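You operate a simulated robot arm through the tools that you are given. There is no shell and no other tool.

Carry out the task below with a simulated two-armed robot. There is one attempt and no reset: what you move stays moved.

JOB
Line up the orange sensor till its lamp holds, then prove it with the white paddle.
Fine: loosen the striped knob under it, swing it, tighten the knob; then turn the paddle across the beam and back; the blue sensor stays. Where these are worked on the way, their far stop is far enough and under half their travel is too little: white paddle.

Only the result counts: the job must be done as asked and must still hold three seconds after the hand-in. Knocking over, shifting, dropping, spilling or breaking anything else fails it.

ROBOT AND FRAMES
Two 7-joint arms with two-finger parallel grippers on one trunk that stands fixed in place. Base frame: the origin is at the foot of the trunk, x ahead of it, y to its left, z up. Units: mm, degrees, N and s.
The left shoulder is at [22, 174, 1512], the right one opposite. With the tool pointing down near the work surface each hand reaches from about 100 to 640 mm from the base axis, measured 20 degrees to its own side. Payload 3.6 kg a hand.
Tool frame (each hand has its own): the origin (TCP) lies between the finger pads and is the grasp point; the fingertips stand 30 mm ahead of it; z points along the fingers, y is the line along which they close. The gripper opens to 110 mm. The fingers are 20 mm wide and 10 mm thick; the gripper's body (48 by 112 mm) begins 55 mm behind the TCP.
Orientation is told as [roll, pitch, yaw] about the base's x, y, z axes, in that order, counted from this pose: with the fingers straight down and closing along the base's y, the tool's x points along the base's -x, its y along +y and its z along -z.

CONTROLS
- The arms move only by the tool apply_moves. It takes "left_targets", "right_targets" or both (then of equal length, played together; a hand with none holds still); each is a list of rows, each a list of 6 numbers: the shift along the tool's x, y, z in units of 500 mm (1.0 is 500 mm), then the turn, a rotation vector about the tool's x, y, z in units of 60 degrees (1.0 is 60 degrees). In form: [[tx, ty, tz, wx, wy, wz], ...]. A call has 1 to 20 rows; each row is the pose to reach, as a shift and turn from the pose commanded when the call began, along the tool's axes at that moment. "left_gripper" and "right_gripper" are, for a hand that has rows, the closure in counts, from 0 (fully open) to 255 (shut), set as the call begins (left out, the last holds). A call with a number of a shift or a turn outside -1 to 1 is refused whole. A row lasts 0.2 s, in which the tool goes at most 50 mm and 8.6 degrees; a call with a longer step from one row to the next is refused whole, and so is a gripper value outside its range. A pose out of reach is approached as far as the arm can. The call stops where the force on the tool passes 40 N (or 10 N more than at its start, if that is more) or the arm is blocked; 0.2 s more then pass. Each finger travels about 153 mm/s and halts on what it meets, pressing with about 20 N; the grip force reading is that of the motor and also rises with nothing between the fingers. The clock runs only during rows and for 0.2 s after the last one: add rows that repeat a pose to give the fingers time. The reply holds the time, the measured pose of the TCP, the force on the tool along the base axes, the opening and the grip force, in the units named above and with some noise, with the torque about the TCP (base axes, N m) and any sound that the robot's microphone picked up.
- Cameras (640 x 400 px; columns grow to the right, rows downward): "scene" is now at [87.8, 50.3, 1690.3]; the picture's right is [0.56, -0.83, -0.00], its down [-0.43, -0.29, -0.85] and it looks along [0.71, 0.48, -0.52] (base axes); focal length 327 px, centre (320, 200). "left" rides on the left gripper at [72, -17, -103] in its tool frame; the picture's right is [0.23, 0.97, 0.00], its down [-0.76, 0.18, -0.62] and it looks along [-0.61, 0.14, 0.78] (tool axes); focal length 222 px, centre (320, 200). "right" rides on the right gripper at [72, 17, -103] in its tool frame; the picture's right is [-0.23, 0.97, 0.00], its down [-0.76, -0.18, -0.62] and it looks along [-0.61, -0.14, 0.78] (tool axes); focal length 222 px, centre (320, 200). There is no depth. A picture from a camera that has moved, and an enlarged one, comes with that camera's place and axes in the base frame and with its lens.
- grab_frame(camera): a new picture of that camera. It takes no simulated time.
- move_column(by): slides the trunk up (or, below 0, down) by that many mm; the arms and the scene camera ride with it, the base frame stays. It gives what a move gives, with no picture.
- aim_head(pan, tilt): turns the head with the scene camera to pan (to the left, within 86 degrees either way) and tilt (down, from -29 to 69), counted from straight ahead of the robot. It gives what a move gives.
- enlarge(camera, box): a new picture of the part [left, top, right, bottom] of that camera's present view, enlarged. It takes no simulated time.
- close_job(): hands the job in; it is judged then, once.

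Places have to be worked out from the pictures, the camera data and where the tool is seen. Open the grippers and draw the arms clear of the work before you hand the job in, unless the task says otherwise.

The tools are called by a JSON object that holds its "name" and its "arguments". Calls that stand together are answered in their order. apply_moves: Moves the arms, as the interface text tells. Its arguments: {"type":"object","properties":{"left_targets":{"type":"array"},"left_gripper":{"type":"number"},"right_targets":{"type":"array"},"right_gripper":{"type":"number"}},"required":[]} The other tools are called the same way: move_column (by) slides the trunk up or down; aim_head (pan, tilt) turns the head that bears the scene camera; grab_frame (camera) takes a picture; enlarge (camera, box) takes an enlarged picture of a part of a camera's view; close_job () hands the job in.

At the start:

```text
clock: 0.0
left_tcp_pos: [347.5, 481.6, 1501.1]
left_ee_rot: [0.0, 0.0, 0.0]
left_contact_force: [0.4, -0.2, 0.7]
left_ft_torque: [0.0, -0.02, 0.0]
left_grip_width: 110.1
left_gripper_force: 0.0
right_tcp_pos: [346.8, 22.0, 1523.1]
right_ee_rot: [0.1, 0.1, -0.1]
right_contact_force: [0.4, 0.3, -0.5]
right_ft_torque: [0.02, 0.0, 0.03]
right_grip_width: 110.1
right_gripper_force: 0.1
trunk travel left (down, up): [-625.0, 138.0]
head pan, tilt: [33.9, 31.6]
```

scene: 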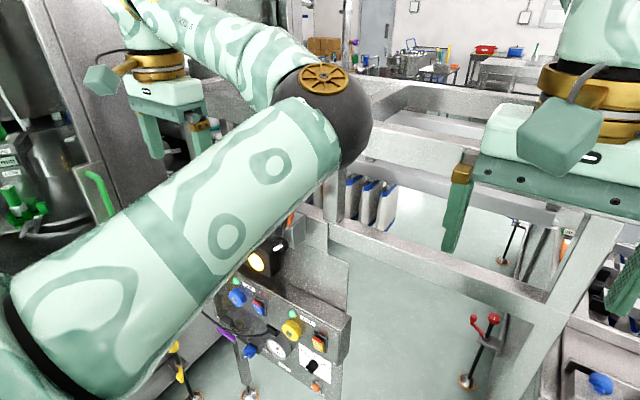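
right: 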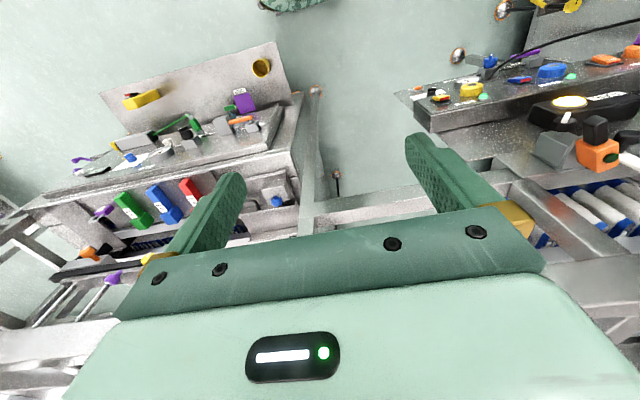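
left: 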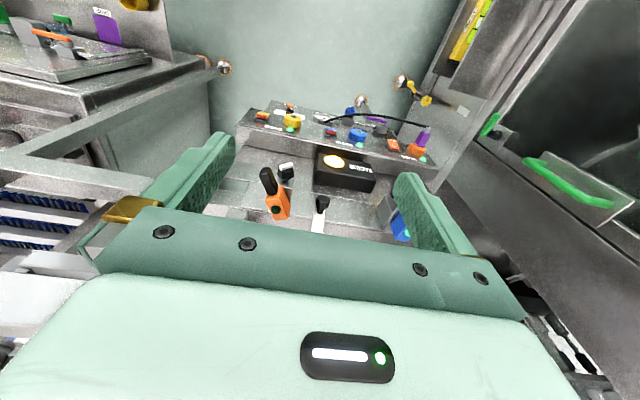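

The left camera shows the orange sensor, a white-handled paddle and the blue sensor on a shelf below the left hand. I'll enlarge it to get details.

{"name": "enlarge", "arguments": {"camera": "left", "box": [220, 90, 450, 250]}}

{"name": "enlarge", "arguments": {"camera": "right", "box": [400, 40, 640, 200]}}

{"name": "enlarge", "arguments": {"camera": "scene", "box": [200, 200, 370, 400]}}

```text
2.50 times, centred on (335, 170) of left
camera zoom: at [274.5, 463.9, 1601.9], right [-0.23, 0.97, 0.0], down [0.76, 0.18, 0.62], along [0.61, 0.14, -0.78], focal length 555 px, centre (282, 275)
```

zoom: 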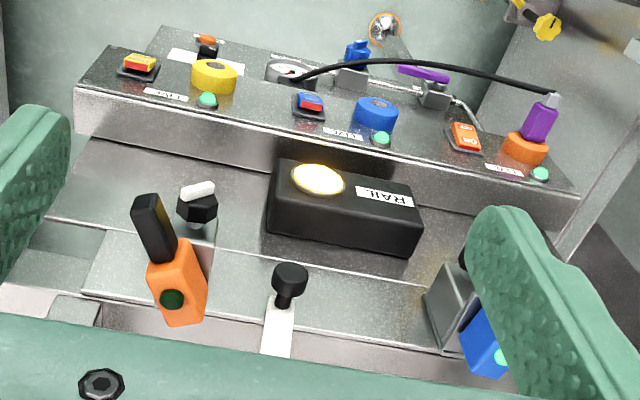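

```text
2.50 times, centred on (520, 120) of right
camera zoom: at [276.2, 38.4, 1626.4], right [0.23, 0.97, 0.0], down [0.76, -0.18, 0.62], along [0.61, -0.14, -0.78], focal length 555 px, centre (-180, 400)
```

zoom: 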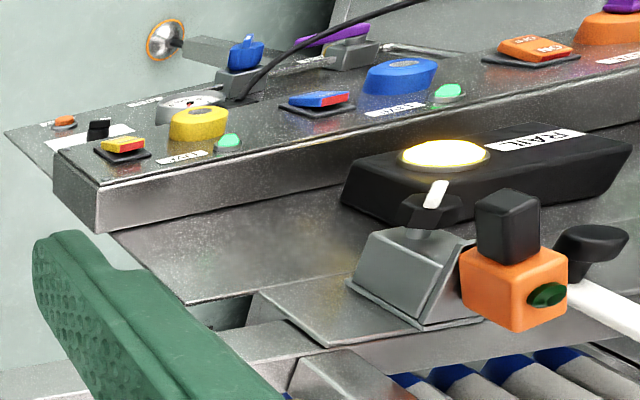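

```text
2.00 times, centred on (285, 300) of scene
camera zoom: at [87.8, 50.3, 1690.3], right [0.56, -0.83, 0.0], down [-0.43, -0.29, -0.85], along [0.71, 0.48, -0.52], focal length 654 px, centre (390, 0)
```

zoom: 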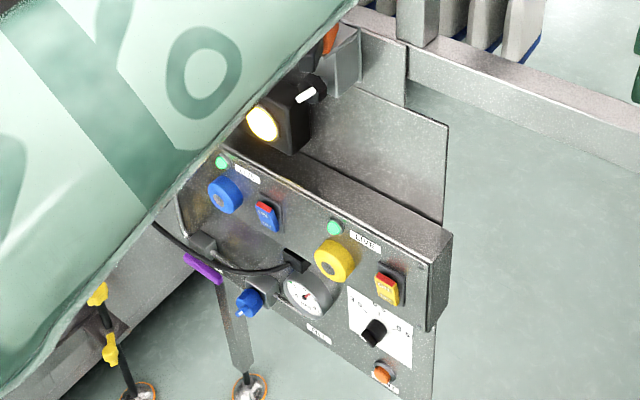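

By triangulation the orange sensor is near (551, 446, 1290), with its knob on the robot-facing side. I'll bring the left hand somewhat closer, staying well above everything, for a better look.

{"name": "apply_moves", "arguments": {"left_targets": [[-0.05, -0.01, 0.03, 0, 0, 0], [-0.1, -0.02, 0.06, 0, 0, 0], [-0.15, -0.02, 0.1, 0, 0, 0]]}}

{"name": "grab_frame", "arguments": {"camera": "left"}}

{"name": "grab_frame", "arguments": {"camera": "scene"}}

```text
clock: 0.8
left_tcp_pos: [421.1, 470.8, 1452.5]
left_ee_rot: [0.0, 0.0, -0.1]
left_contact_force: [-0.3, -0.5, -0.4]
left_ft_torque: [-0.02, 0.01, -0.01]
left_grip_width: 110.2
left_gripper_force: 0.1
right_tcp_pos: [348.3, 22.0, 1521.8]
right_ee_rot: [0.0, 0.2, 0.1]
right_contact_force: [0.4, -0.2, 0.0]
right_ft_torque: [-0.01, 0.06, 0.01]
right_grip_width: 110.2
right_gripper_force: 0.1
trunk travel left (down, up): [-625.0, 138.0]
head pan, tilt: [33.9, 31.6]
```

```text
taken
camera left: at [348.5, 454.0, 1553.8], right [-0.23, 0.97, 0.0], down [0.76, 0.18, 0.62], along [0.61, 0.14, -0.78], focal length 222 px, centre (320, 200)
```

left: 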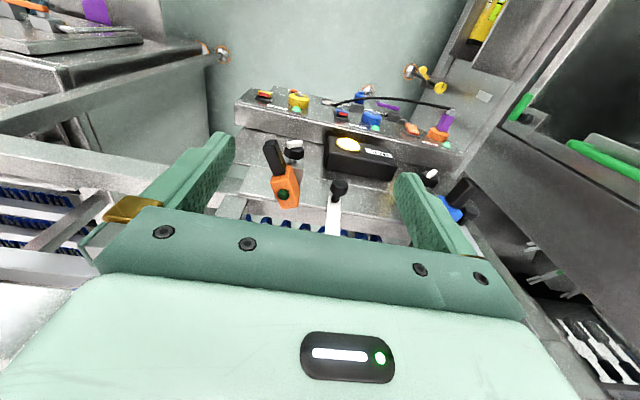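

```text
taken
camera scene: at [88.5, 50.7, 1690.3], right [0.56, -0.83, 0.0], down [-0.44, -0.29, -0.85], along [0.71, 0.47, -0.52], focal length 327 px, centre (320, 200)
```

scene: 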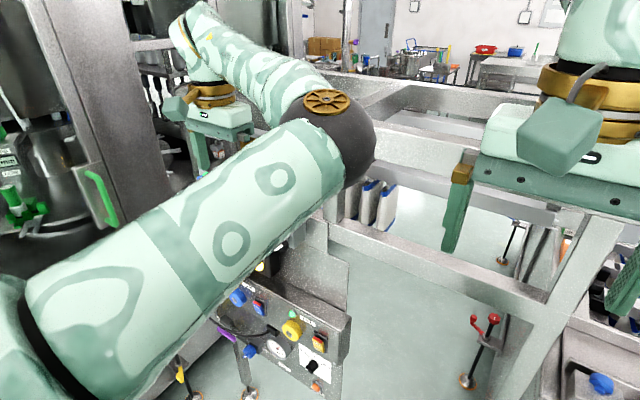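

The view is clearer; I'll enlarge the sensor area in the left camera.

{"name": "enlarge", "arguments": {"camera": "left", "box": [230, 120, 390, 240]}}

{"name": "enlarge", "arguments": {"camera": "left", "box": [380, 140, 500, 240]}}

{"name": "grab_frame", "arguments": {"camera": "right"}}

```text
3.33 times, centred on (310, 180) of left
camera zoom: at [348.5, 454.0, 1553.8], right [-0.23, 0.97, 0.0], down [0.76, 0.18, 0.62], along [0.61, 0.14, -0.78], focal length 740 px, centre (353, 267)
```

zoom: 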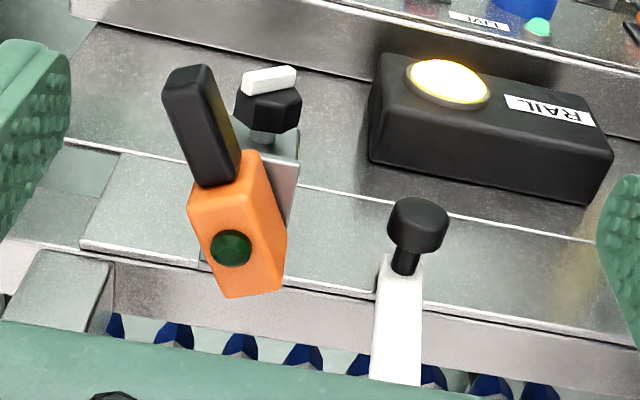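

```text
4.00 times, centred on (440, 190) of left
camera zoom: at [348.5, 454.0, 1553.8], right [-0.23, 0.97, 0.0], down [0.76, 0.18, 0.62], along [0.61, 0.14, -0.78], focal length 888 px, centre (-160, 240)
```

zoom: 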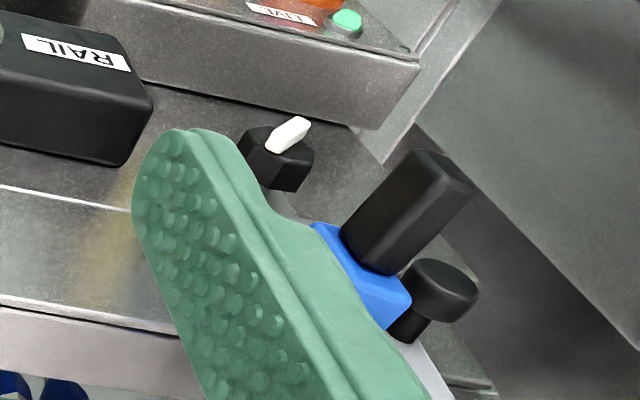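

```text
taken
camera right: at [276.8, 38.9, 1626.2], right [0.23, 0.97, 0.0], down [0.76, -0.18, 0.62], along [0.6, -0.14, -0.78], focal length 222 px, centre (320, 200)
```

right: 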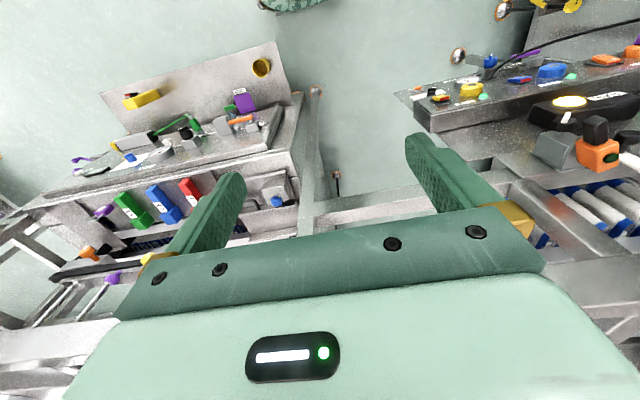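

The sensors have black parts on the front, with clamp knobs below on the robot side. I'll back off and pitch the left hand for a more horizontal view.

{"name": "apply_moves", "arguments": {"left_targets": [[0.02, 0.015, 0.016, 0, -0.125, 0], [0.04, 0.03, 0.032, 0, -0.25, 0], [0.06, 0.045, 0.048, 0, -0.375, 0], [0.082, 0.058, 0.064, 0, -0.5, 0]]}}

{"name": "grab_frame", "arguments": {"camera": "left"}}

{"name": "enlarge", "arguments": {"camera": "left", "box": [220, 60, 460, 220]}}

```text
clock: 1.8
left_tcp_pos: [380.3, 499.2, 1420.2]
left_ee_rot: [0.0, -30.1, 0.0]
left_contact_force: [-0.6, 0.3, -0.5]
left_ft_torque: [-0.01, 0.0, -0.01]
left_grip_width: 109.9
left_gripper_force: 0.1
right_tcp_pos: [346.5, 22.4, 1522.5]
right_ee_rot: [0.0, 0.1, 0.0]
right_contact_force: [-0.4, -0.1, -0.5]
right_ft_torque: [0.01, 0.01, 0.01]
right_grip_width: 110.0
right_gripper_force: 0.0
trunk travel left (down, up): [-625.0, 138.0]
head pan, tilt: [33.9, 31.6]
```

```text
taken
camera left: at [265.7, 482.8, 1470.8], right [-0.2, 0.97, -0.11], down [0.35, 0.18, 0.92], along [0.92, 0.14, -0.37], focal length 222 px, centre (320, 200)
```

left: 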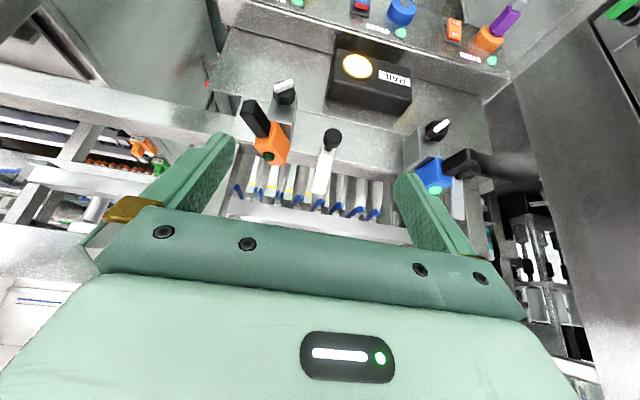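

```text
2.50 times, centred on (340, 140) of left
camera zoom: at [265.7, 482.8, 1470.8], right [-0.2, 0.97, -0.11], down [0.35, 0.18, 0.92], along [0.92, 0.14, -0.37], focal length 555 px, centre (270, 350)
```

zoom: 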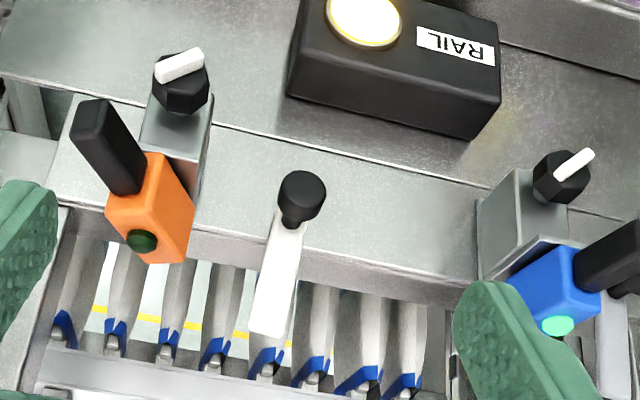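

The orange lamp sits near (542, 446, 1308) and its striped knob faces me near (512, 448, 1208); the paddle's black knob is near (556, 535, 1241). I want a lower, nearly horizontal view to understand the paddle and the sensor axes.

{"name": "apply_moves", "arguments": {"left_targets": [[0.03, 0.025, 0.05, 0, -0.14, 0], [0.06, 0.05, 0.1, 0, -0.28, 0], [0.09, 0.08, 0.156, 0, -0.42, 0]]}}

{"name": "enlarge", "arguments": {"camera": "left", "box": [160, 60, 480, 260]}}

{"name": "grab_frame", "arguments": {"camera": "scene"}}

```text
clock: 2.6
left_tcp_pos: [383.1, 540.6, 1327.7]
left_ee_rot: [0.0, -55.3, 0.0]
left_contact_force: [0.2, 1.0, 0.6]
left_ft_torque: [-0.05, 0.04, 0.02]
left_grip_width: 110.1
left_gripper_force: 0.0
right_tcp_pos: [347.8, 22.9, 1523.1]
right_ee_rot: [0.0, 0.1, 0.1]
right_contact_force: [-0.3, 0.1, 0.2]
right_ft_torque: [-0.02, -0.02, 0.02]
right_grip_width: 109.8
right_gripper_force: 0.1
trunk travel left (down, up): [-625.0, 138.0]
head pan, tilt: [33.9, 31.6]
```

```text
2.00 times, centred on (320, 160) of left
camera zoom: at [255.1, 523.8, 1325.3], right [-0.13, 0.97, -0.19], down [-0.08, 0.18, 0.98], along [0.99, 0.14, 0.05], focal length 444 px, centre (320, 280)
```

zoom: 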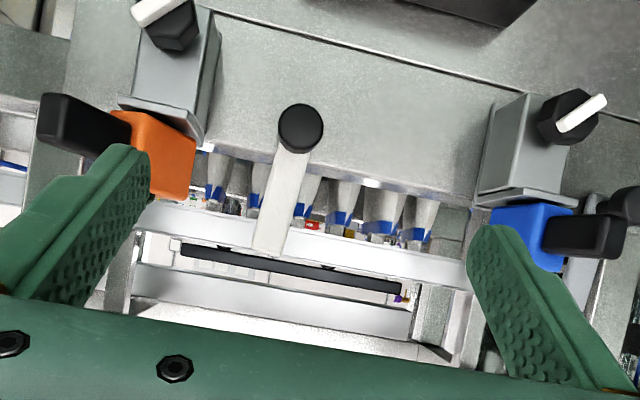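

```text
taken
camera scene: at [88.0, 52.0, 1690.2], right [0.56, -0.83, 0.0], down [-0.44, -0.29, -0.85], along [0.71, 0.47, -0.52], focal length 327 px, centre (320, 200)
```

scene: 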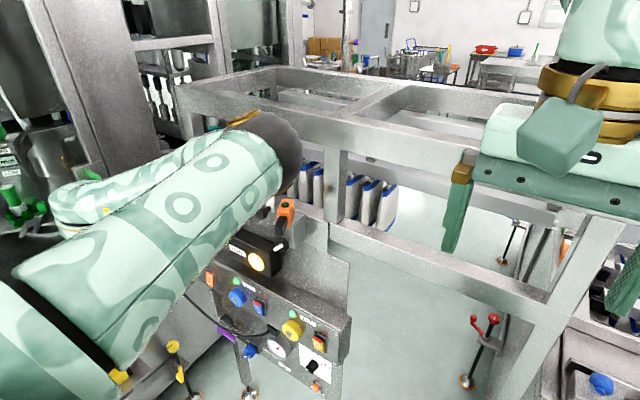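

The paddle looks like an upright white bar whose black knob faces me, just behind the line between the sensors. I'll check the details in zooms of both views.

{"name": "enlarge", "arguments": {"camera": "scene", "box": [230, 180, 340, 260]}}

{"name": "enlarge", "arguments": {"camera": "left", "box": [260, 90, 360, 200]}}

{"name": "enlarge", "arguments": {"camera": "left", "box": [380, 80, 500, 220]}}

{"name": "grab_frame", "arguments": {"camera": "left"}}

```text
5.00 times, centred on (285, 220) of scene
camera zoom: at [88.0, 52.0, 1690.2], right [0.56, -0.83, 0.0], down [-0.44, -0.29, -0.85], along [0.71, 0.47, -0.52], focal length 1635 px, centre (495, 100)
```

zoom: 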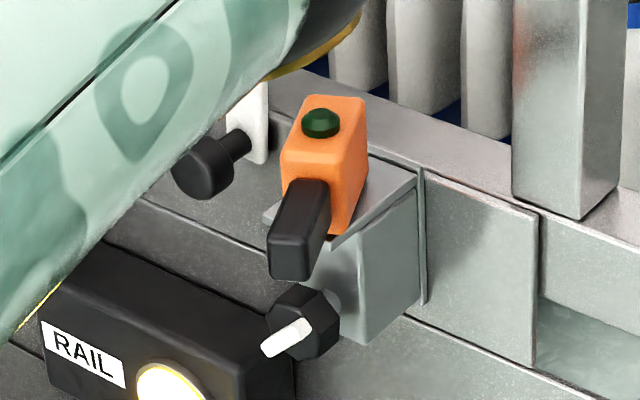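

```text
3.64 times, centred on (310, 145) of left
camera zoom: at [255.1, 523.8, 1325.3], right [-0.13, 0.97, -0.19], down [-0.08, 0.18, 0.98], along [0.99, 0.14, 0.05], focal length 808 px, centre (356, 400)
```

zoom: 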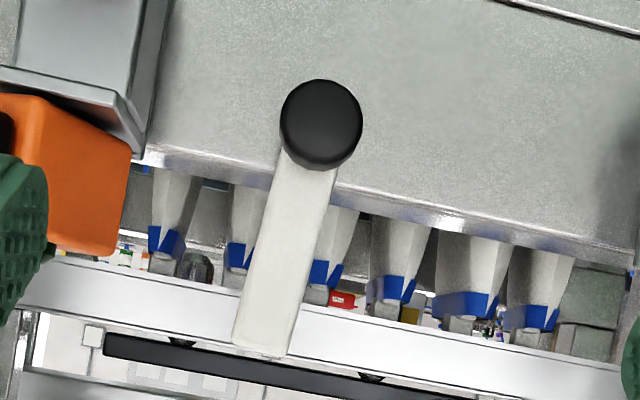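

```text
2.86 times, centred on (440, 150) of left
camera zoom: at [255.1, 523.8, 1325.3], right [-0.13, 0.97, -0.19], down [-0.08, 0.18, 0.98], along [0.99, 0.14, 0.05], focal length 635 px, centre (-23, 343)
```

zoom: 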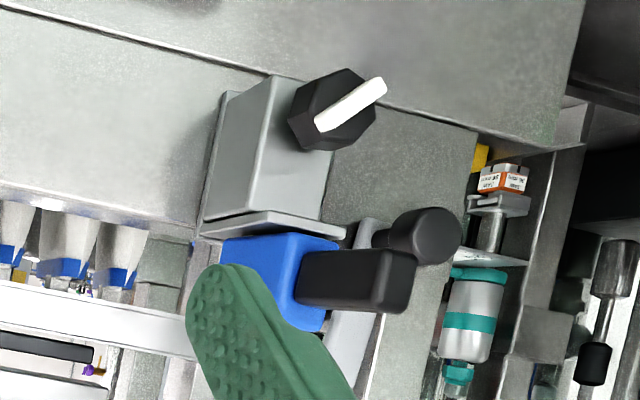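

```text
taken
camera left: at [255.1, 523.8, 1325.3], right [-0.13, 0.97, -0.19], down [-0.08, 0.18, 0.98], along [0.99, 0.14, 0.05], focal length 222 px, centre (320, 200)
```

left: 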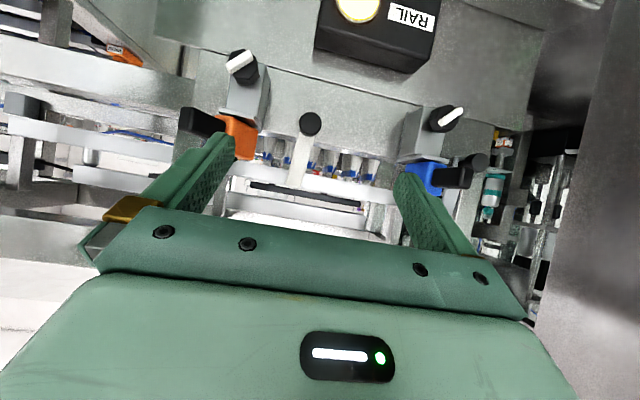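

The scene zoom makes it clear: sensors on grey brackets, clamp knobs and black tails towards me, the paddle an upright white bar with a shaft and knob towards me. I'll get a side view from the right by moving the left hand to y≈284 and yawing it, first backing off.

{"name": "apply_moves", "arguments": {"left_targets": [[-0.045, -0.06, -0.042, 0, 0.14, 0], [-0.09, -0.12, -0.085, 0, 0.28, 0], [-0.136, -0.18, -0.127, 0, 0.42, 0]]}}

{"name": "apply_moves", "arguments": {"left_targets": [[-0.015, -0.041, 0.023, -0.0625, 0, -0.108], [-0.031, -0.083, 0.047, -0.125, 0, -0.2165], [-0.046, -0.125, 0.07, -0.1875, 0, -0.325], [-0.061, -0.166, 0.093, -0.25, 0, -0.433], [-0.077, -0.208, 0.117, -0.3125, 0, -0.541], [-0.092, -0.249, 0.14, -0.375, 0, -0.65], [-0.108, -0.29, 0.164, -0.4375, 0, -0.758], [-0.123, -0.332, 0.187, -0.5, 0, -0.866]]}}

{"name": "grab_frame", "arguments": {"camera": "left"}}

{"name": "grab_frame", "arguments": {"camera": "scene"}}

```text
clock: 3.4
left_tcp_pos: [370.2, 445.8, 1420.2]
left_ee_rot: [0.1, -29.9, 0.0]
left_contact_force: [-0.2, 0.4, 0.6]
left_ft_torque: [0.01, 0.01, 0.0]
left_grip_width: 109.8
left_gripper_force: 0.0
right_tcp_pos: [347.3, 20.2, 1521.5]
right_ee_rot: [0.1, 0.0, 0.1]
right_contact_force: [0.3, 0.3, -0.5]
right_ft_torque: [0.04, 0.02, 0.02]
right_grip_width: 110.1
right_gripper_force: 0.0
trunk travel left (down, up): [-625.0, 138.0]
head pan, tilt: [33.9, 31.6]
```

```text
clock: 5.2
left_tcp_pos: [469.1, 283.3, 1374.7]
left_ee_rot: [-0.4, -30.5, 60.6]
left_contact_force: [0.2, -1.0, 0.7]
left_ft_torque: [0.0, 0.0, 0.04]
left_grip_width: 109.7
left_gripper_force: 0.0
right_tcp_pos: [348.3, 20.4, 1522.8]
right_ee_rot: [0.1, 0.2, 0.1]
right_contact_force: [0.5, -0.6, 0.1]
right_ft_torque: [0.02, 0.0, 0.0]
right_grip_width: 110.0
right_gripper_force: 0.0
trunk travel left (down, up): [-625.0, 138.0]
head pan, tilt: [33.9, 31.6]
```

```text
taken
camera left: at [426.4, 176.4, 1425.7], right [-0.94, 0.31, -0.12], down [0.01, 0.39, 0.92], along [0.33, 0.87, -0.37], focal length 222 px, centre (320, 200)
```

left: 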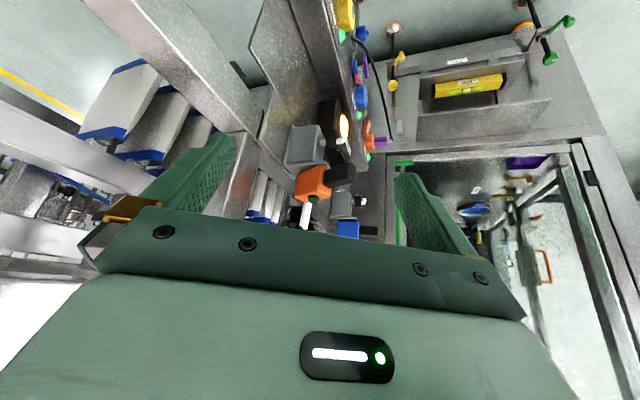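

```text
taken
camera scene: at [88.3, 49.3, 1690.3], right [0.56, -0.83, 0.0], down [-0.44, -0.29, -0.85], along [0.71, 0.48, -0.52], focal length 327 px, centre (320, 200)
```

scene: 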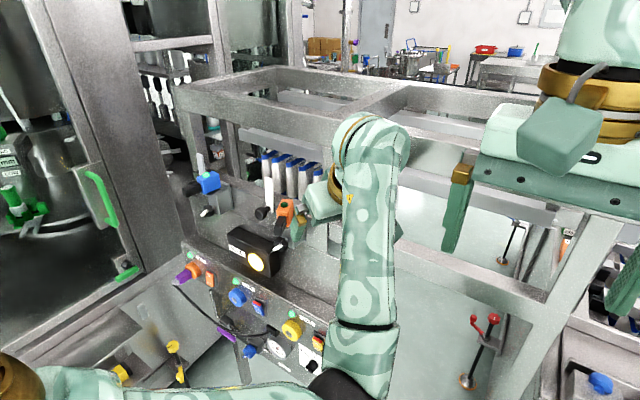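

Now the scene camera has an open line of sight to the sensor station. I'll enlarge it there, along with the left camera's side view.

{"name": "enlarge", "arguments": {"camera": "scene", "box": [170, 150, 310, 260]}}

{"name": "enlarge", "arguments": {"camera": "left", "box": [250, 110, 400, 245]}}

```text
3.64 times, centred on (240, 205) of scene
camera zoom: at [88.3, 49.3, 1690.3], right [0.56, -0.83, 0.0], down [-0.44, -0.29, -0.85], along [0.71, 0.48, -0.52], focal length 1189 px, centre (611, 182)
```

zoom: 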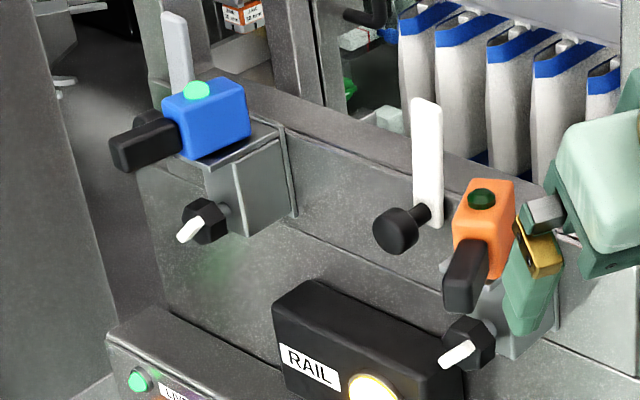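

```text
2.96 times, centred on (325, 178) of left
camera zoom: at [426.4, 176.4, 1425.7], right [-0.94, 0.31, -0.12], down [0.01, 0.39, 0.92], along [0.33, 0.87, -0.37], focal length 658 px, centre (305, 267)
```

zoom: 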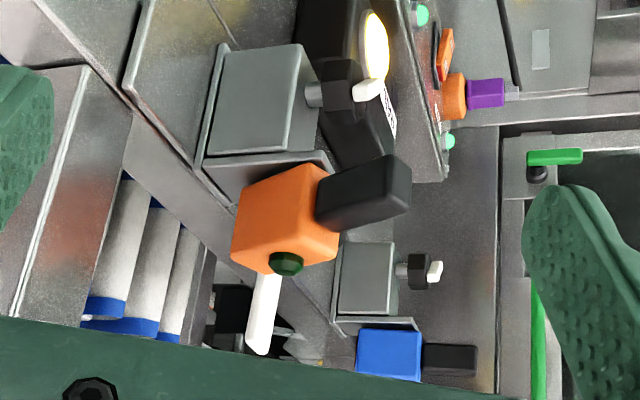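

This settles the layout: both sensors look forward (+x) away from their tails; blue's tail points straight back at me while orange's is swung ~20–25° to my right, and the paddle pivots on its shaft to swing sideways in front of orange's beam. I'll undo the yaw and then pitch the left hand to point its fingers forward at the orange knob from a standoff.

{"name": "apply_moves", "arguments": {"left_targets": [[-0.0255, 0.042, 0.002, 0.0625, 0, 0.108], [-0.051, 0.0835, 0.004, 0.125, 0, 0.2165], [-0.0765, 0.125, 0.005, 0.1875, 0, 0.325], [-0.102, 0.167, 0.007, 0.25, 0, 0.433], [-0.1275, 0.209, 0.009, 0.3125, 0, 0.541], [-0.153, 0.25, 0.0105, 0.375, 0, 0.65], [-0.1785, 0.292, 0.012, 0.4375, 0, 0.758], [-0.204, 0.334, 0.014, 0.5, 0, 0.866]]}}

{"name": "apply_moves", "arguments": {"left_targets": [[0.023, 0, 0.048, 0, -0.125, 0], [0.047, 0.001, 0.096, 0, -0.25, 0], [0.07, 0.001, 0.143, 0, -0.375, 0], [0.093, 0.002, 0.191, 0, -0.5, 0], [0.116, 0.002, 0.239, 0, -0.625, 0], [0.14, 0.003, 0.287, 0, -0.75, 0], [0.163, 0.003, 0.334, 0, -0.875, 0], [0.186, 0.004, 0.382, 0, -1.0, 0]]}}

{"name": "grab_frame", "arguments": {"camera": "left"}}

{"name": "grab_frame", "arguments": {"camera": "scene"}}

{"name": "grab_frame", "arguments": {"camera": "right"}}

```text
clock: 7.0
left_tcp_pos: [369.6, 447.6, 1416.3]
left_ee_rot: [-0.1, -30.0, -0.2]
left_contact_force: [0.2, 0.5, -1.3]
left_ft_torque: [-0.01, 0.0, 0.0]
left_grip_width: 110.0
left_gripper_force: 0.2
right_tcp_pos: [347.3, 21.7, 1522.8]
right_ee_rot: [0.0, 0.1, 0.0]
right_contact_force: [0.6, 0.2, 1.1]
right_ft_torque: [-0.04, 0.02, -0.01]
right_grip_width: 110.0
right_gripper_force: 0.1
trunk travel left (down, up): [-625.0, 138.0]
head pan, tilt: [33.9, 31.6]
```

```text
clock: 8.8
left_tcp_pos: [382.5, 448.9, 1202.8]
left_ee_rot: [-147.5, -89.8, 147.7]
left_contact_force: [-0.1, -0.1, -0.6]
left_ft_torque: [-0.04, 0.0, 0.0]
left_grip_width: 110.3
left_gripper_force: 0.0
right_tcp_pos: [345.9, 20.5, 1522.8]
right_ee_rot: [0.0, 0.2, 0.0]
right_contact_force: [0.1, 0.9, 0.4]
right_ft_torque: [0.0, -0.03, 0.02]
right_grip_width: 109.9
right_gripper_force: 0.2
trunk travel left (down, up): [-625.0, 138.0]
head pan, tilt: [33.9, 31.6]
```

```text
taken
camera left: at [279.0, 432.1, 1128.5], right [0.0, 0.97, -0.23], down [-0.63, 0.18, 0.76], along [0.78, 0.14, 0.61], focal length 222 px, centre (320, 200)
```

left: 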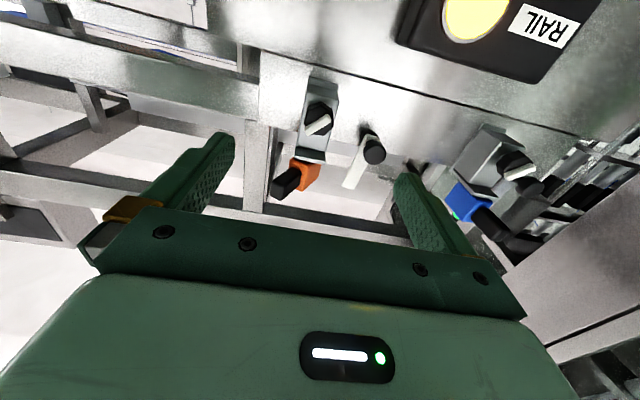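

```text
taken
camera scene: at [86.6, 50.7, 1690.4], right [0.56, -0.83, 0.0], down [-0.43, -0.29, -0.85], along [0.71, 0.47, -0.52], focal length 327 px, centre (320, 200)
```

scene: 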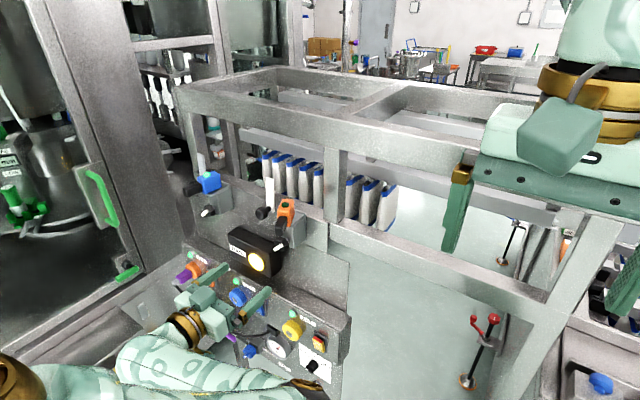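

```text
taken
camera right: at [275.0, 38.8, 1626.6], right [0.23, 0.97, 0.0], down [0.76, -0.18, 0.62], along [0.61, -0.14, -0.78], focal length 222 px, centre (320, 200)
```

right: 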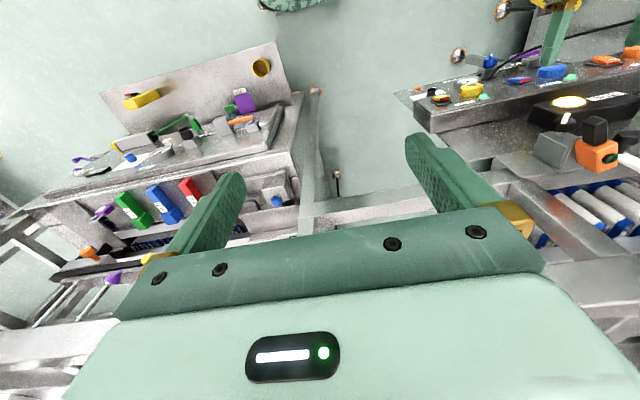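

Now the left hand points forward and the scene camera has a free view of the whole station. I'll enlarge both views to fix the knob position precisely.

{"name": "enlarge", "arguments": {"camera": "scene", "box": [170, 150, 330, 250]}}

{"name": "enlarge", "arguments": {"camera": "left", "box": [240, 60, 400, 210]}}

{"name": "enlarge", "arguments": {"camera": "scene", "box": [240, 180, 320, 255]}}

```text
4.00 times, centred on (250, 200) of scene
camera zoom: at [86.6, 50.7, 1690.4], right [0.56, -0.83, 0.0], down [-0.43, -0.29, -0.85], along [0.71, 0.47, -0.52], focal length 1308 px, centre (600, 200)
```

zoom: 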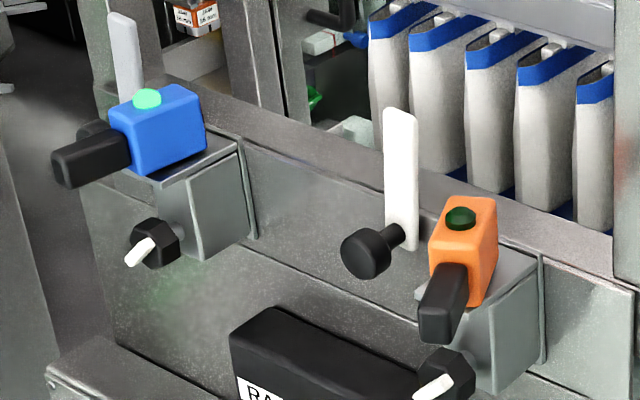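

```text
2.67 times, centred on (320, 135) of left
camera zoom: at [279.0, 432.1, 1128.5], right [0.0, 0.97, -0.23], down [-0.63, 0.18, 0.76], along [0.78, 0.14, 0.61], focal length 592 px, centre (320, 373)
```

zoom: 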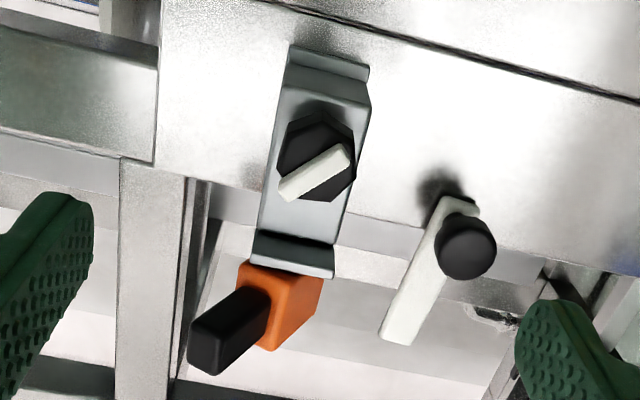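

```text
5.33 times, centred on (280, 218) of scene
camera zoom: at [86.6, 50.7, 1690.4], right [0.56, -0.83, 0.0], down [-0.43, -0.29, -0.85], along [0.71, 0.47, -0.52], focal length 1744 px, centre (533, 107)
```

zoom: 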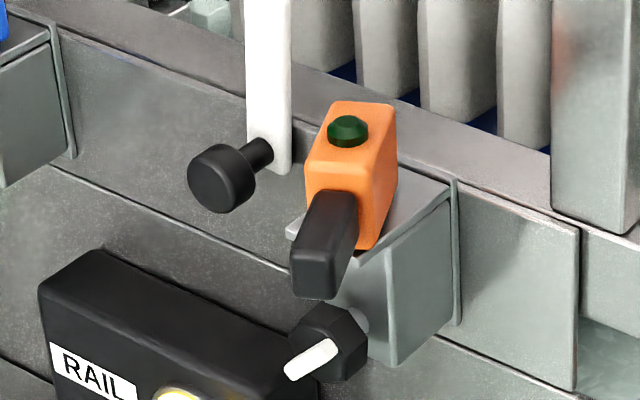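

The knob's stripe centre triangulates to (518, 449, 1212), with the stripe at 45° (“/” seen from me) and the hex about 33 mm across. I'll roll the gripper 45° so the fingers close across the stripe, part-close it, and move to a near standoff at x≈470.

{"name": "apply_moves", "arguments": {"left_targets": [[-0.003, 0, 0.029, 0, 0, 0.125], [-0.006, 0, 0.058, 0, 0, 0.25], [-0.009, 0, 0.088, 0, 0, 0.375], [-0.012, 0, 0.117, 0, 0, 0.5], [-0.015, 0, 0.146, 0, 0, 0.625], [-0.018, 0, 0.176, 0, 0, 0.75], [-0.018, 0, 0.176, 0, 0, 0.75]], "left_gripper": 130}}

{"name": "grab_frame", "arguments": {"camera": "left"}}

{"name": "enlarge", "arguments": {"camera": "scene", "box": [220, 180, 320, 280]}}

```text
clock: 10.4
left_tcp_pos: [472.7, 448.3, 1212.6]
left_ee_rot: [90.3, -44.6, -90.1]
left_contact_force: [0.0, 0.3, 0.5]
left_ft_torque: [-0.04, 0.05, -0.02]
left_grip_width: 53.8
left_gripper_force: 0.0
right_tcp_pos: [347.9, 20.5, 1522.2]
right_ee_rot: [0.1, 0.1, 0.0]
right_contact_force: [0.3, 0.9, -0.2]
right_ft_torque: [0.01, 0.01, 0.01]
right_grip_width: 109.9
right_gripper_force: 0.1
trunk travel left (down, up): [-625.0, 138.0]
head pan, tilt: [33.9, 31.6]
```

```text
taken
camera left: at [369.6, 487.3, 1148.0], right [0.0, 0.85, 0.53], down [-0.62, -0.42, 0.66], along [0.78, -0.33, 0.53], focal length 222 px, centre (320, 200)
```

left: 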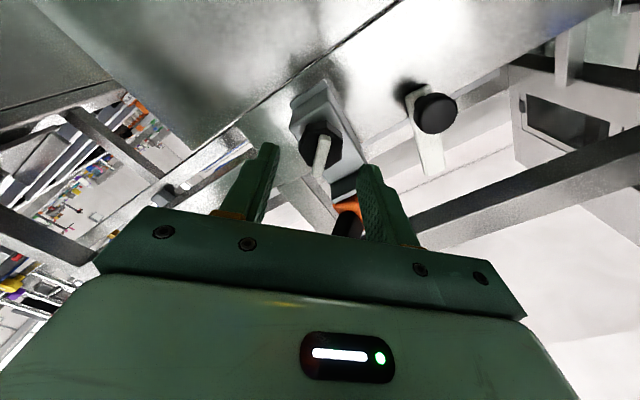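

```text
4.00 times, centred on (270, 230) of scene
camera zoom: at [87.5, 50.1, 1690.4], right [0.56, -0.83, 0.0], down [-0.43, -0.29, -0.85], along [0.71, 0.48, -0.52], focal length 1308 px, centre (520, 80)
```

zoom: 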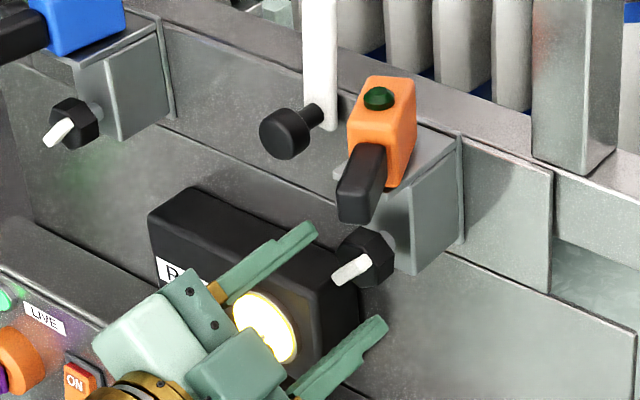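

The stripe lines up with the finger gap (knob measured again at about (518, 448, 1212)). I'll advance 44 mm so the fingers straddle the hex.

{"name": "apply_moves", "arguments": {"left_targets": [[0, 0, 0.03, 0, 0, 0], [0, 0, 0.06, 0, 0, 0], [0, 0, 0.075, 0, 0, 0], [0, 0, 0.088, 0, 0, 0], [0, 0, 0.088, 0, 0, 0]]}}

{"name": "grab_frame", "arguments": {"camera": "left"}}

{"name": "enlarge", "arguments": {"camera": "scene", "box": [230, 180, 320, 260]}}

```text
clock: 11.6
left_tcp_pos: [516.9, 446.9, 1211.2]
left_ee_rot: [89.9, -45.0, -89.8]
left_contact_force: [-0.4, 0.5, 0.7]
left_ft_torque: [0.01, 0.0, 0.0]
left_grip_width: 54.0
left_gripper_force: 0.0
right_tcp_pos: [348.3, 20.2, 1523.1]
right_ee_rot: [0.1, 0.1, 0.0]
right_contact_force: [0.1, 0.4, -0.8]
right_ft_torque: [0.0, -0.01, -0.03]
right_grip_width: 110.0
right_gripper_force: 0.1
trunk travel left (down, up): [-625.0, 138.0]
head pan, tilt: [33.9, 31.6]
```

```text
taken
camera left: at [412.1, 487.6, 1146.4], right [0.0, 0.85, 0.53], down [-0.62, -0.41, 0.66], along [0.78, -0.33, 0.53], focal length 222 px, centre (320, 200)
```

left: 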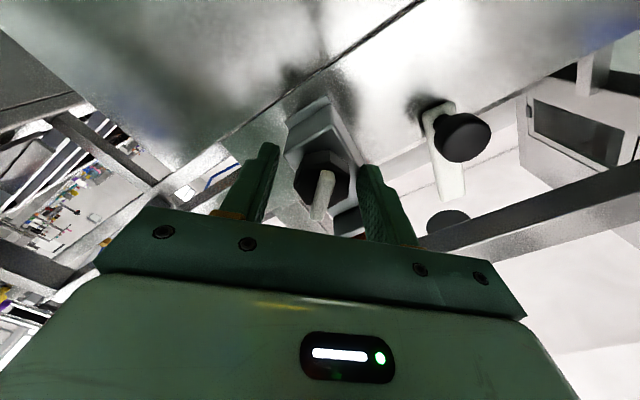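

```text
5.00 times, centred on (275, 220) of scene
camera zoom: at [87.7, 50.3, 1690.3], right [0.56, -0.83, 0.0], down [-0.43, -0.29, -0.85], along [0.71, 0.48, -0.52], focal length 1635 px, centre (545, 100)
```

zoom: 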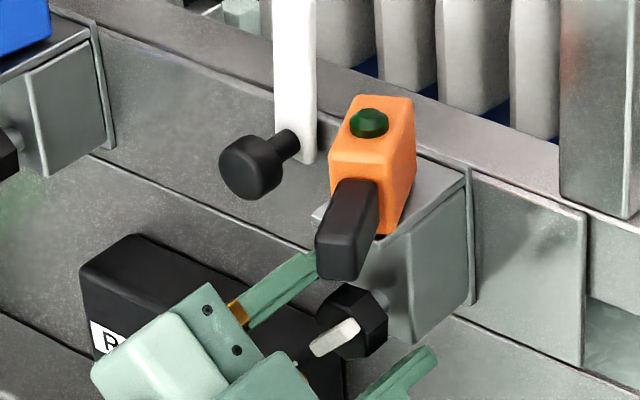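

The fingers straddle the hex with no contact. Now I'll close on it.

{"name": "apply_moves", "arguments": {"left_targets": [[0, 0, 0, 0, 0, 0], [0, 0, 0, 0, 0, 0], [0, 0, 0, 0, 0, 0]], "left_gripper": 255}}

{"name": "enlarge", "arguments": {"camera": "left", "box": [240, 80, 400, 240]}}

```text
clock: 12.4
left_tcp_pos: [515.3, 449.1, 1212.5]
left_ee_rot: [90.0, -45.1, -89.9]
left_contact_force: [1.9, 4.1, 7.4]
left_ft_torque: [-0.01, 0.72, 0.42]
left_grip_width: 33.9
left_gripper_force: 44.9
right_tcp_pos: [347.4, 21.2, 1523.3]
right_ee_rot: [-0.1, 0.1, 0.1]
right_contact_force: [-0.3, 0.6, 0.3]
right_ft_torque: [-0.01, 0.01, 0.02]
right_grip_width: 109.7
right_gripper_force: 0.0
trunk travel left (down, up): [-625.0, 138.0]
head pan, tilt: [33.9, 31.6]
```

```text
2.50 times, centred on (320, 160) of left
camera zoom: at [412.2, 488.3, 1147.3], right [0.0, 0.85, 0.53], down [-0.62, -0.41, 0.66], along [0.78, -0.33, 0.53], focal length 555 px, centre (320, 300)
```

zoom: 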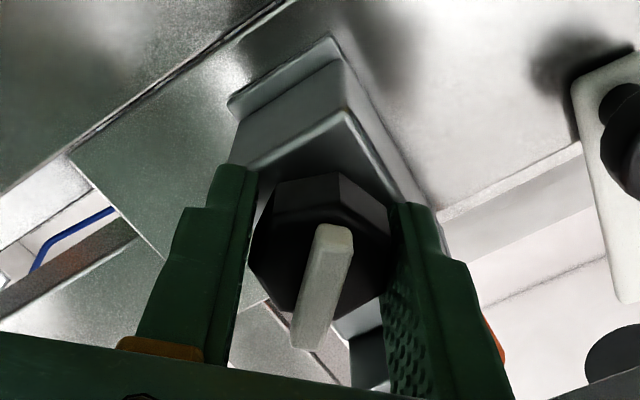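

The grip holds at 33.9 mm across the flats. I'll turn it counter-clockwise (as seen from me, loosening) by 30° and check torque and the stripe.

{"name": "apply_moves", "arguments": {"left_targets": [[0, 0.003, 0, 0, 0, -0.125], [0, 0.003, 0, 0, 0, -0.25], [0, 0.003, 0, 0, 0, -0.375], [0, 0.003, 0, 0, 0, -0.5]]}}

{"name": "enlarge", "arguments": {"camera": "scene", "box": [230, 180, 320, 260]}}

{"name": "enlarge", "arguments": {"camera": "left", "box": [240, 80, 400, 240]}}

```text
clock: 13.4
left_tcp_pos: [515.5, 450.3, 1212.2]
left_ee_rot: [89.7, -75.0, -89.7]
left_contact_force: [4.6, 0.4, 2.6]
left_ft_torque: [0.03, -0.78, -0.46]
left_grip_width: 33.9
left_gripper_force: 44.7
right_tcp_pos: [347.4, 21.2, 1523.2]
right_ee_rot: [0.1, 0.1, 0.0]
right_contact_force: [-0.5, 0.1, -0.5]
right_ft_torque: [0.0, 0.0, -0.04]
right_grip_width: 109.9
right_gripper_force: 0.1
trunk travel left (down, up): [-625.0, 138.0]
head pan, tilt: [33.9, 31.6]
```

```text
5.00 times, centred on (275, 220) of scene
camera zoom: at [88.2, 50.1, 1690.3], right [0.56, -0.83, 0.0], down [-0.44, -0.29, -0.85], along [0.71, 0.47, -0.52], focal length 1635 px, centre (545, 100)
```

zoom: 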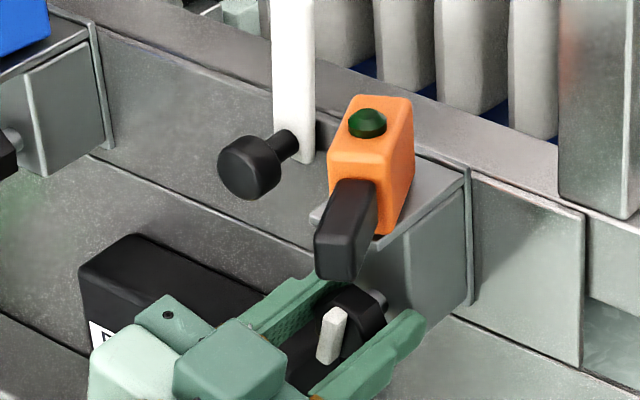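

```text
2.50 times, centred on (320, 160) of left
camera zoom: at [412.0, 452.2, 1136.7], right [0.0, 1.0, 0.03], down [-0.62, -0.02, 0.78], along [0.78, -0.02, 0.62], focal length 555 px, centre (320, 300)
```

zoom: 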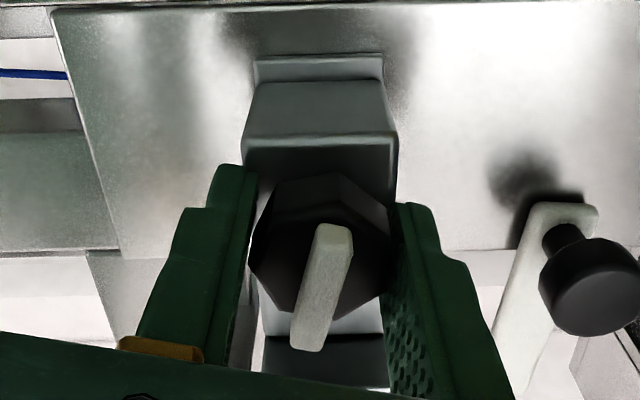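

The knob turned with the hand and little axial torque. I'll keep loosening by another 60° while watching for a stop.

{"name": "apply_moves", "arguments": {"left_targets": [[0, 0, 0, 0, 0, -0.125], [0, 0, 0, 0, 0, -0.25], [0, 0, 0, 0, 0, -0.375], [0, 0, 0, 0, 0, -0.5], [0, 0, 0, 0, 0, -0.625], [0, 0, 0, 0, 0, -0.75], [0, 0, 0, 0, 0, -0.875], [0, 0, 0, 0, 0, -1.0]]}}

{"name": "enlarge", "arguments": {"camera": "scene", "box": [230, 180, 320, 260]}}

{"name": "enlarge", "arguments": {"camera": "left", "box": [240, 80, 400, 240]}}

```text
clock: 15.2
left_tcp_pos: [516.2, 451.6, 1212.1]
left_ee_rot: [-89.9, -44.7, 90.0]
left_contact_force: [0.4, 6.6, -0.4]
left_ft_torque: [0.02, 0.12, -0.18]
left_grip_width: 33.9
left_gripper_force: 45.0
right_tcp_pos: [347.9, 22.8, 1522.6]
right_ee_rot: [0.0, 0.1, 0.0]
right_contact_force: [-0.5, -0.5, 0.6]
right_ft_torque: [-0.01, 0.03, 0.01]
right_grip_width: 109.8
right_gripper_force: 0.1
trunk travel left (down, up): [-625.0, 138.0]
head pan, tilt: [33.9, 31.6]
```

```text
5.00 times, centred on (275, 220) of scene
camera zoom: at [87.9, 52.0, 1690.2], right [0.56, -0.83, 0.0], down [-0.43, -0.29, -0.85], along [0.71, 0.47, -0.52], focal length 1635 px, centre (545, 100)
```

zoom: 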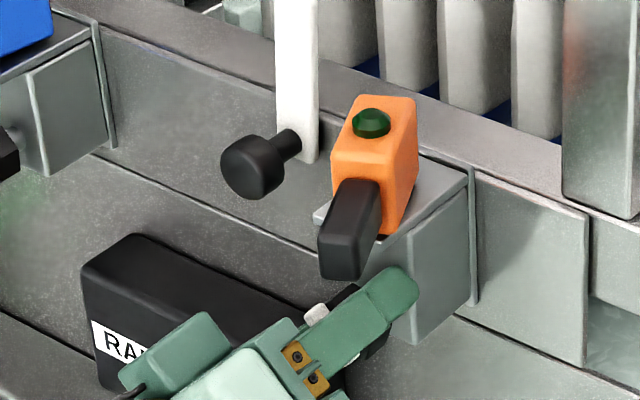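

```text
2.50 times, centred on (320, 160) of left
camera zoom: at [412.2, 387.9, 1171.6], right [0.0, 0.52, -0.85], down [-0.62, 0.66, 0.41], along [0.78, 0.53, 0.33], focal length 555 px, centre (320, 300)
```

zoom: 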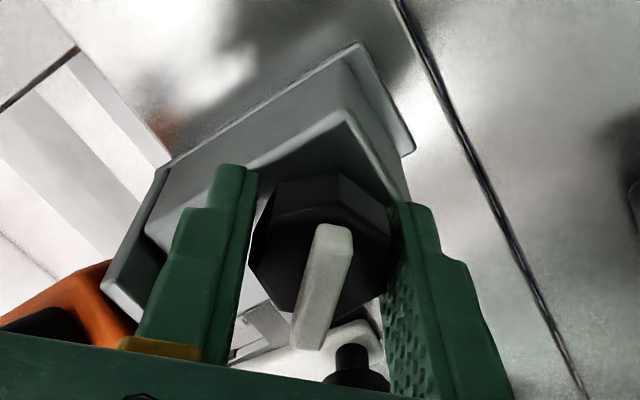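

The knob has followed 90° with almost no torque, so this is the loosening direction. I'll continue another 45° to see whether there's a stop.

{"name": "apply_moves", "arguments": {"left_targets": [[0, 0, 0, 0, 0, -0.125], [0, 0, 0, 0, 0, -0.25], [0, 0, 0, 0, 0, -0.375], [0, 0, 0, 0, 0, -0.5], [0, 0, 0, 0, 0, -0.625], [0, 0, 0, 0, 0, -0.75]]}}

{"name": "enlarge", "arguments": {"camera": "left", "box": [240, 80, 400, 240]}}

```text
clock: 16.6
left_tcp_pos: [516.8, 451.4, 1211.6]
left_ee_rot: [-89.7, 0.3, 90.0]
left_contact_force: [-0.3, 4.1, -11.8]
left_ft_torque: [0.28, -0.03, -0.16]
left_grip_width: 32.9
left_gripper_force: 44.9
right_tcp_pos: [349.3, 22.8, 1522.8]
right_ee_rot: [0.0, 0.2, 0.0]
right_contact_force: [0.2, -0.4, 0.3]
right_ft_torque: [0.02, -0.03, 0.01]
right_grip_width: 110.2
right_gripper_force: 0.0
trunk travel left (down, up): [-625.0, 138.0]
head pan, tilt: [33.9, 31.6]
```

```text
2.50 times, centred on (320, 160) of left
camera zoom: at [412.4, 379.3, 1227.0], right [0.0, -0.23, -0.97], down [-0.62, 0.76, -0.18], along [0.78, 0.61, -0.15], focal length 555 px, centre (320, 300)
```

zoom: 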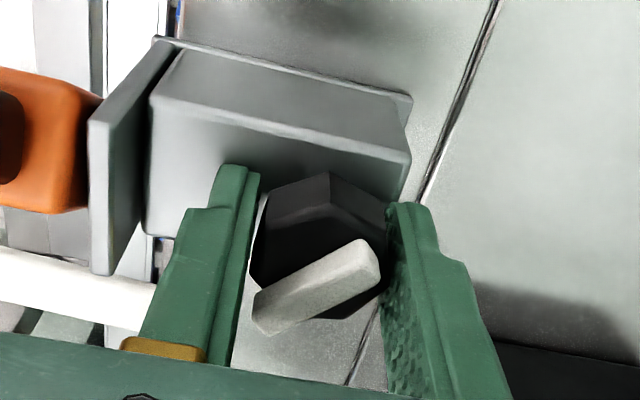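

The torque jumped and the stripe now sits ~30° off the fingers, so a stop was reached at roughly 105° and the hex slipped in the grip. I'll look closer before releasing.

{"name": "enlarge", "arguments": {"camera": "left", "box": [290, 110, 370, 180]}}

{"name": "enlarge", "arguments": {"camera": "scene", "box": [240, 190, 310, 250]}}

```text
5.71 times, centred on (330, 145) of left
camera zoom: at [412.4, 379.3, 1227.0], right [0.0, -0.23, -0.97], down [-0.62, 0.76, -0.18], along [0.78, 0.61, -0.15], focal length 1269 px, centre (263, 514)
```

zoom: 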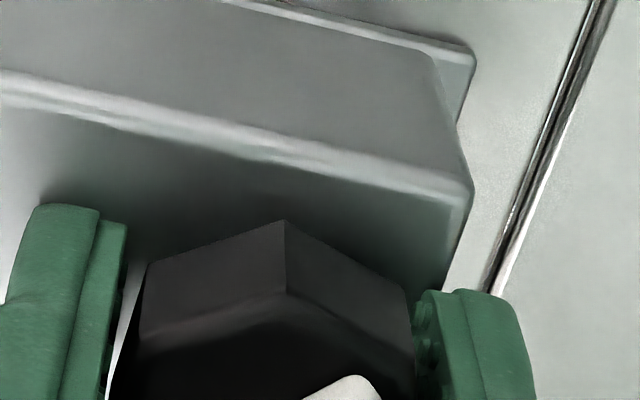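

```text
6.67 times, centred on (275, 220) of scene
camera zoom: at [88.8, 52.7, 1690.1], right [0.56, -0.83, 0.0], down [-0.44, -0.29, -0.85], along [0.71, 0.47, -0.53], focal length 2179 px, centre (620, 67)
```

zoom: 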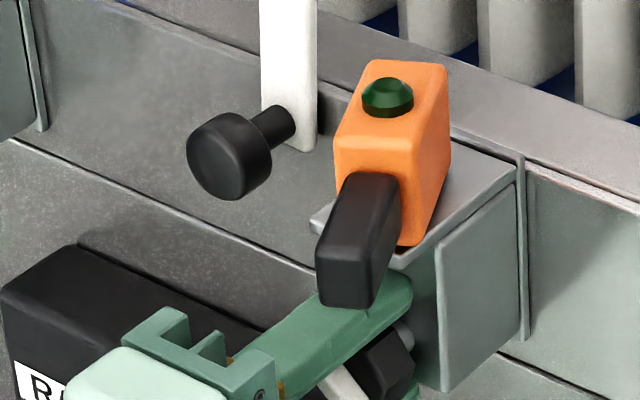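

The knob is at its loose stop. I'll open the fingers slightly and back straight out.

{"name": "apply_moves", "arguments": {"left_targets": [[0, 0, 0, 0, 0, 0], [0, 0, -0.02, 0, 0, 0], [0, 0, -0.08, 0, 0, 0], [0, 0, -0.16, 0, 0, 0], [0, 0, -0.22, 0, 0, 0]], "left_gripper": 150}}

{"name": "enlarge", "arguments": {"camera": "scene", "box": [220, 180, 320, 260]}}

{"name": "enlarge", "arguments": {"camera": "left", "box": [220, 60, 420, 220]}}

```text
clock: 17.8
left_tcp_pos: [405.0, 451.1, 1214.7]
left_ee_rot: [-90.0, 0.0, 89.9]
left_contact_force: [-0.3, 0.3, 0.0]
left_ft_torque: [0.02, 0.02, 0.04]
left_grip_width: 45.3
left_gripper_force: 0.1
right_tcp_pos: [347.1, 21.8, 1522.5]
right_ee_rot: [0.1, 0.2, 0.0]
right_contact_force: [-0.4, 0.1, 0.4]
right_ft_torque: [-0.01, -0.01, 0.0]
right_grip_width: 109.9
right_gripper_force: 0.1
trunk travel left (down, up): [-625.0, 138.0]
head pan, tilt: [33.9, 31.6]
```

```text
5.00 times, centred on (270, 220) of scene
camera zoom: at [86.8, 50.2, 1690.4], right [0.56, -0.83, 0.0], down [-0.43, -0.29, -0.85], along [0.71, 0.47, -0.52], focal length 1635 px, centre (570, 100)
```

zoom: 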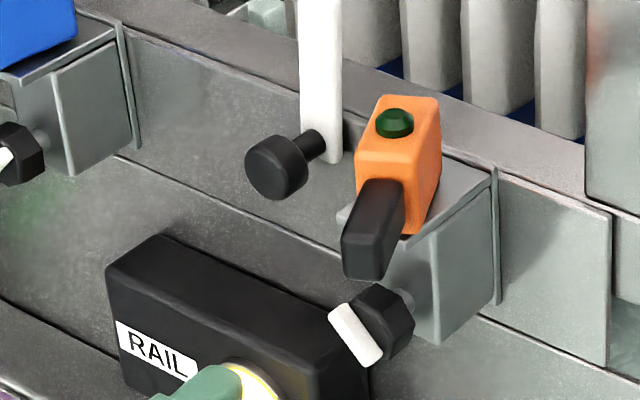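

```text
2.50 times, centred on (320, 140) of left
camera zoom: at [300.5, 378.2, 1229.6], right [0.0, -0.23, -0.97], down [-0.62, 0.76, -0.18], along [0.78, 0.61, -0.14], focal length 555 px, centre (320, 350)
```

zoom: 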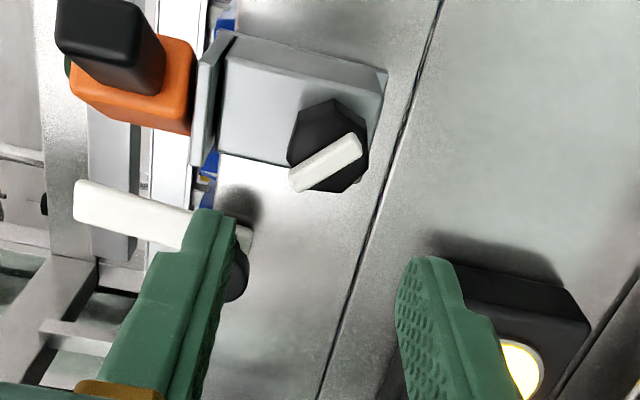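

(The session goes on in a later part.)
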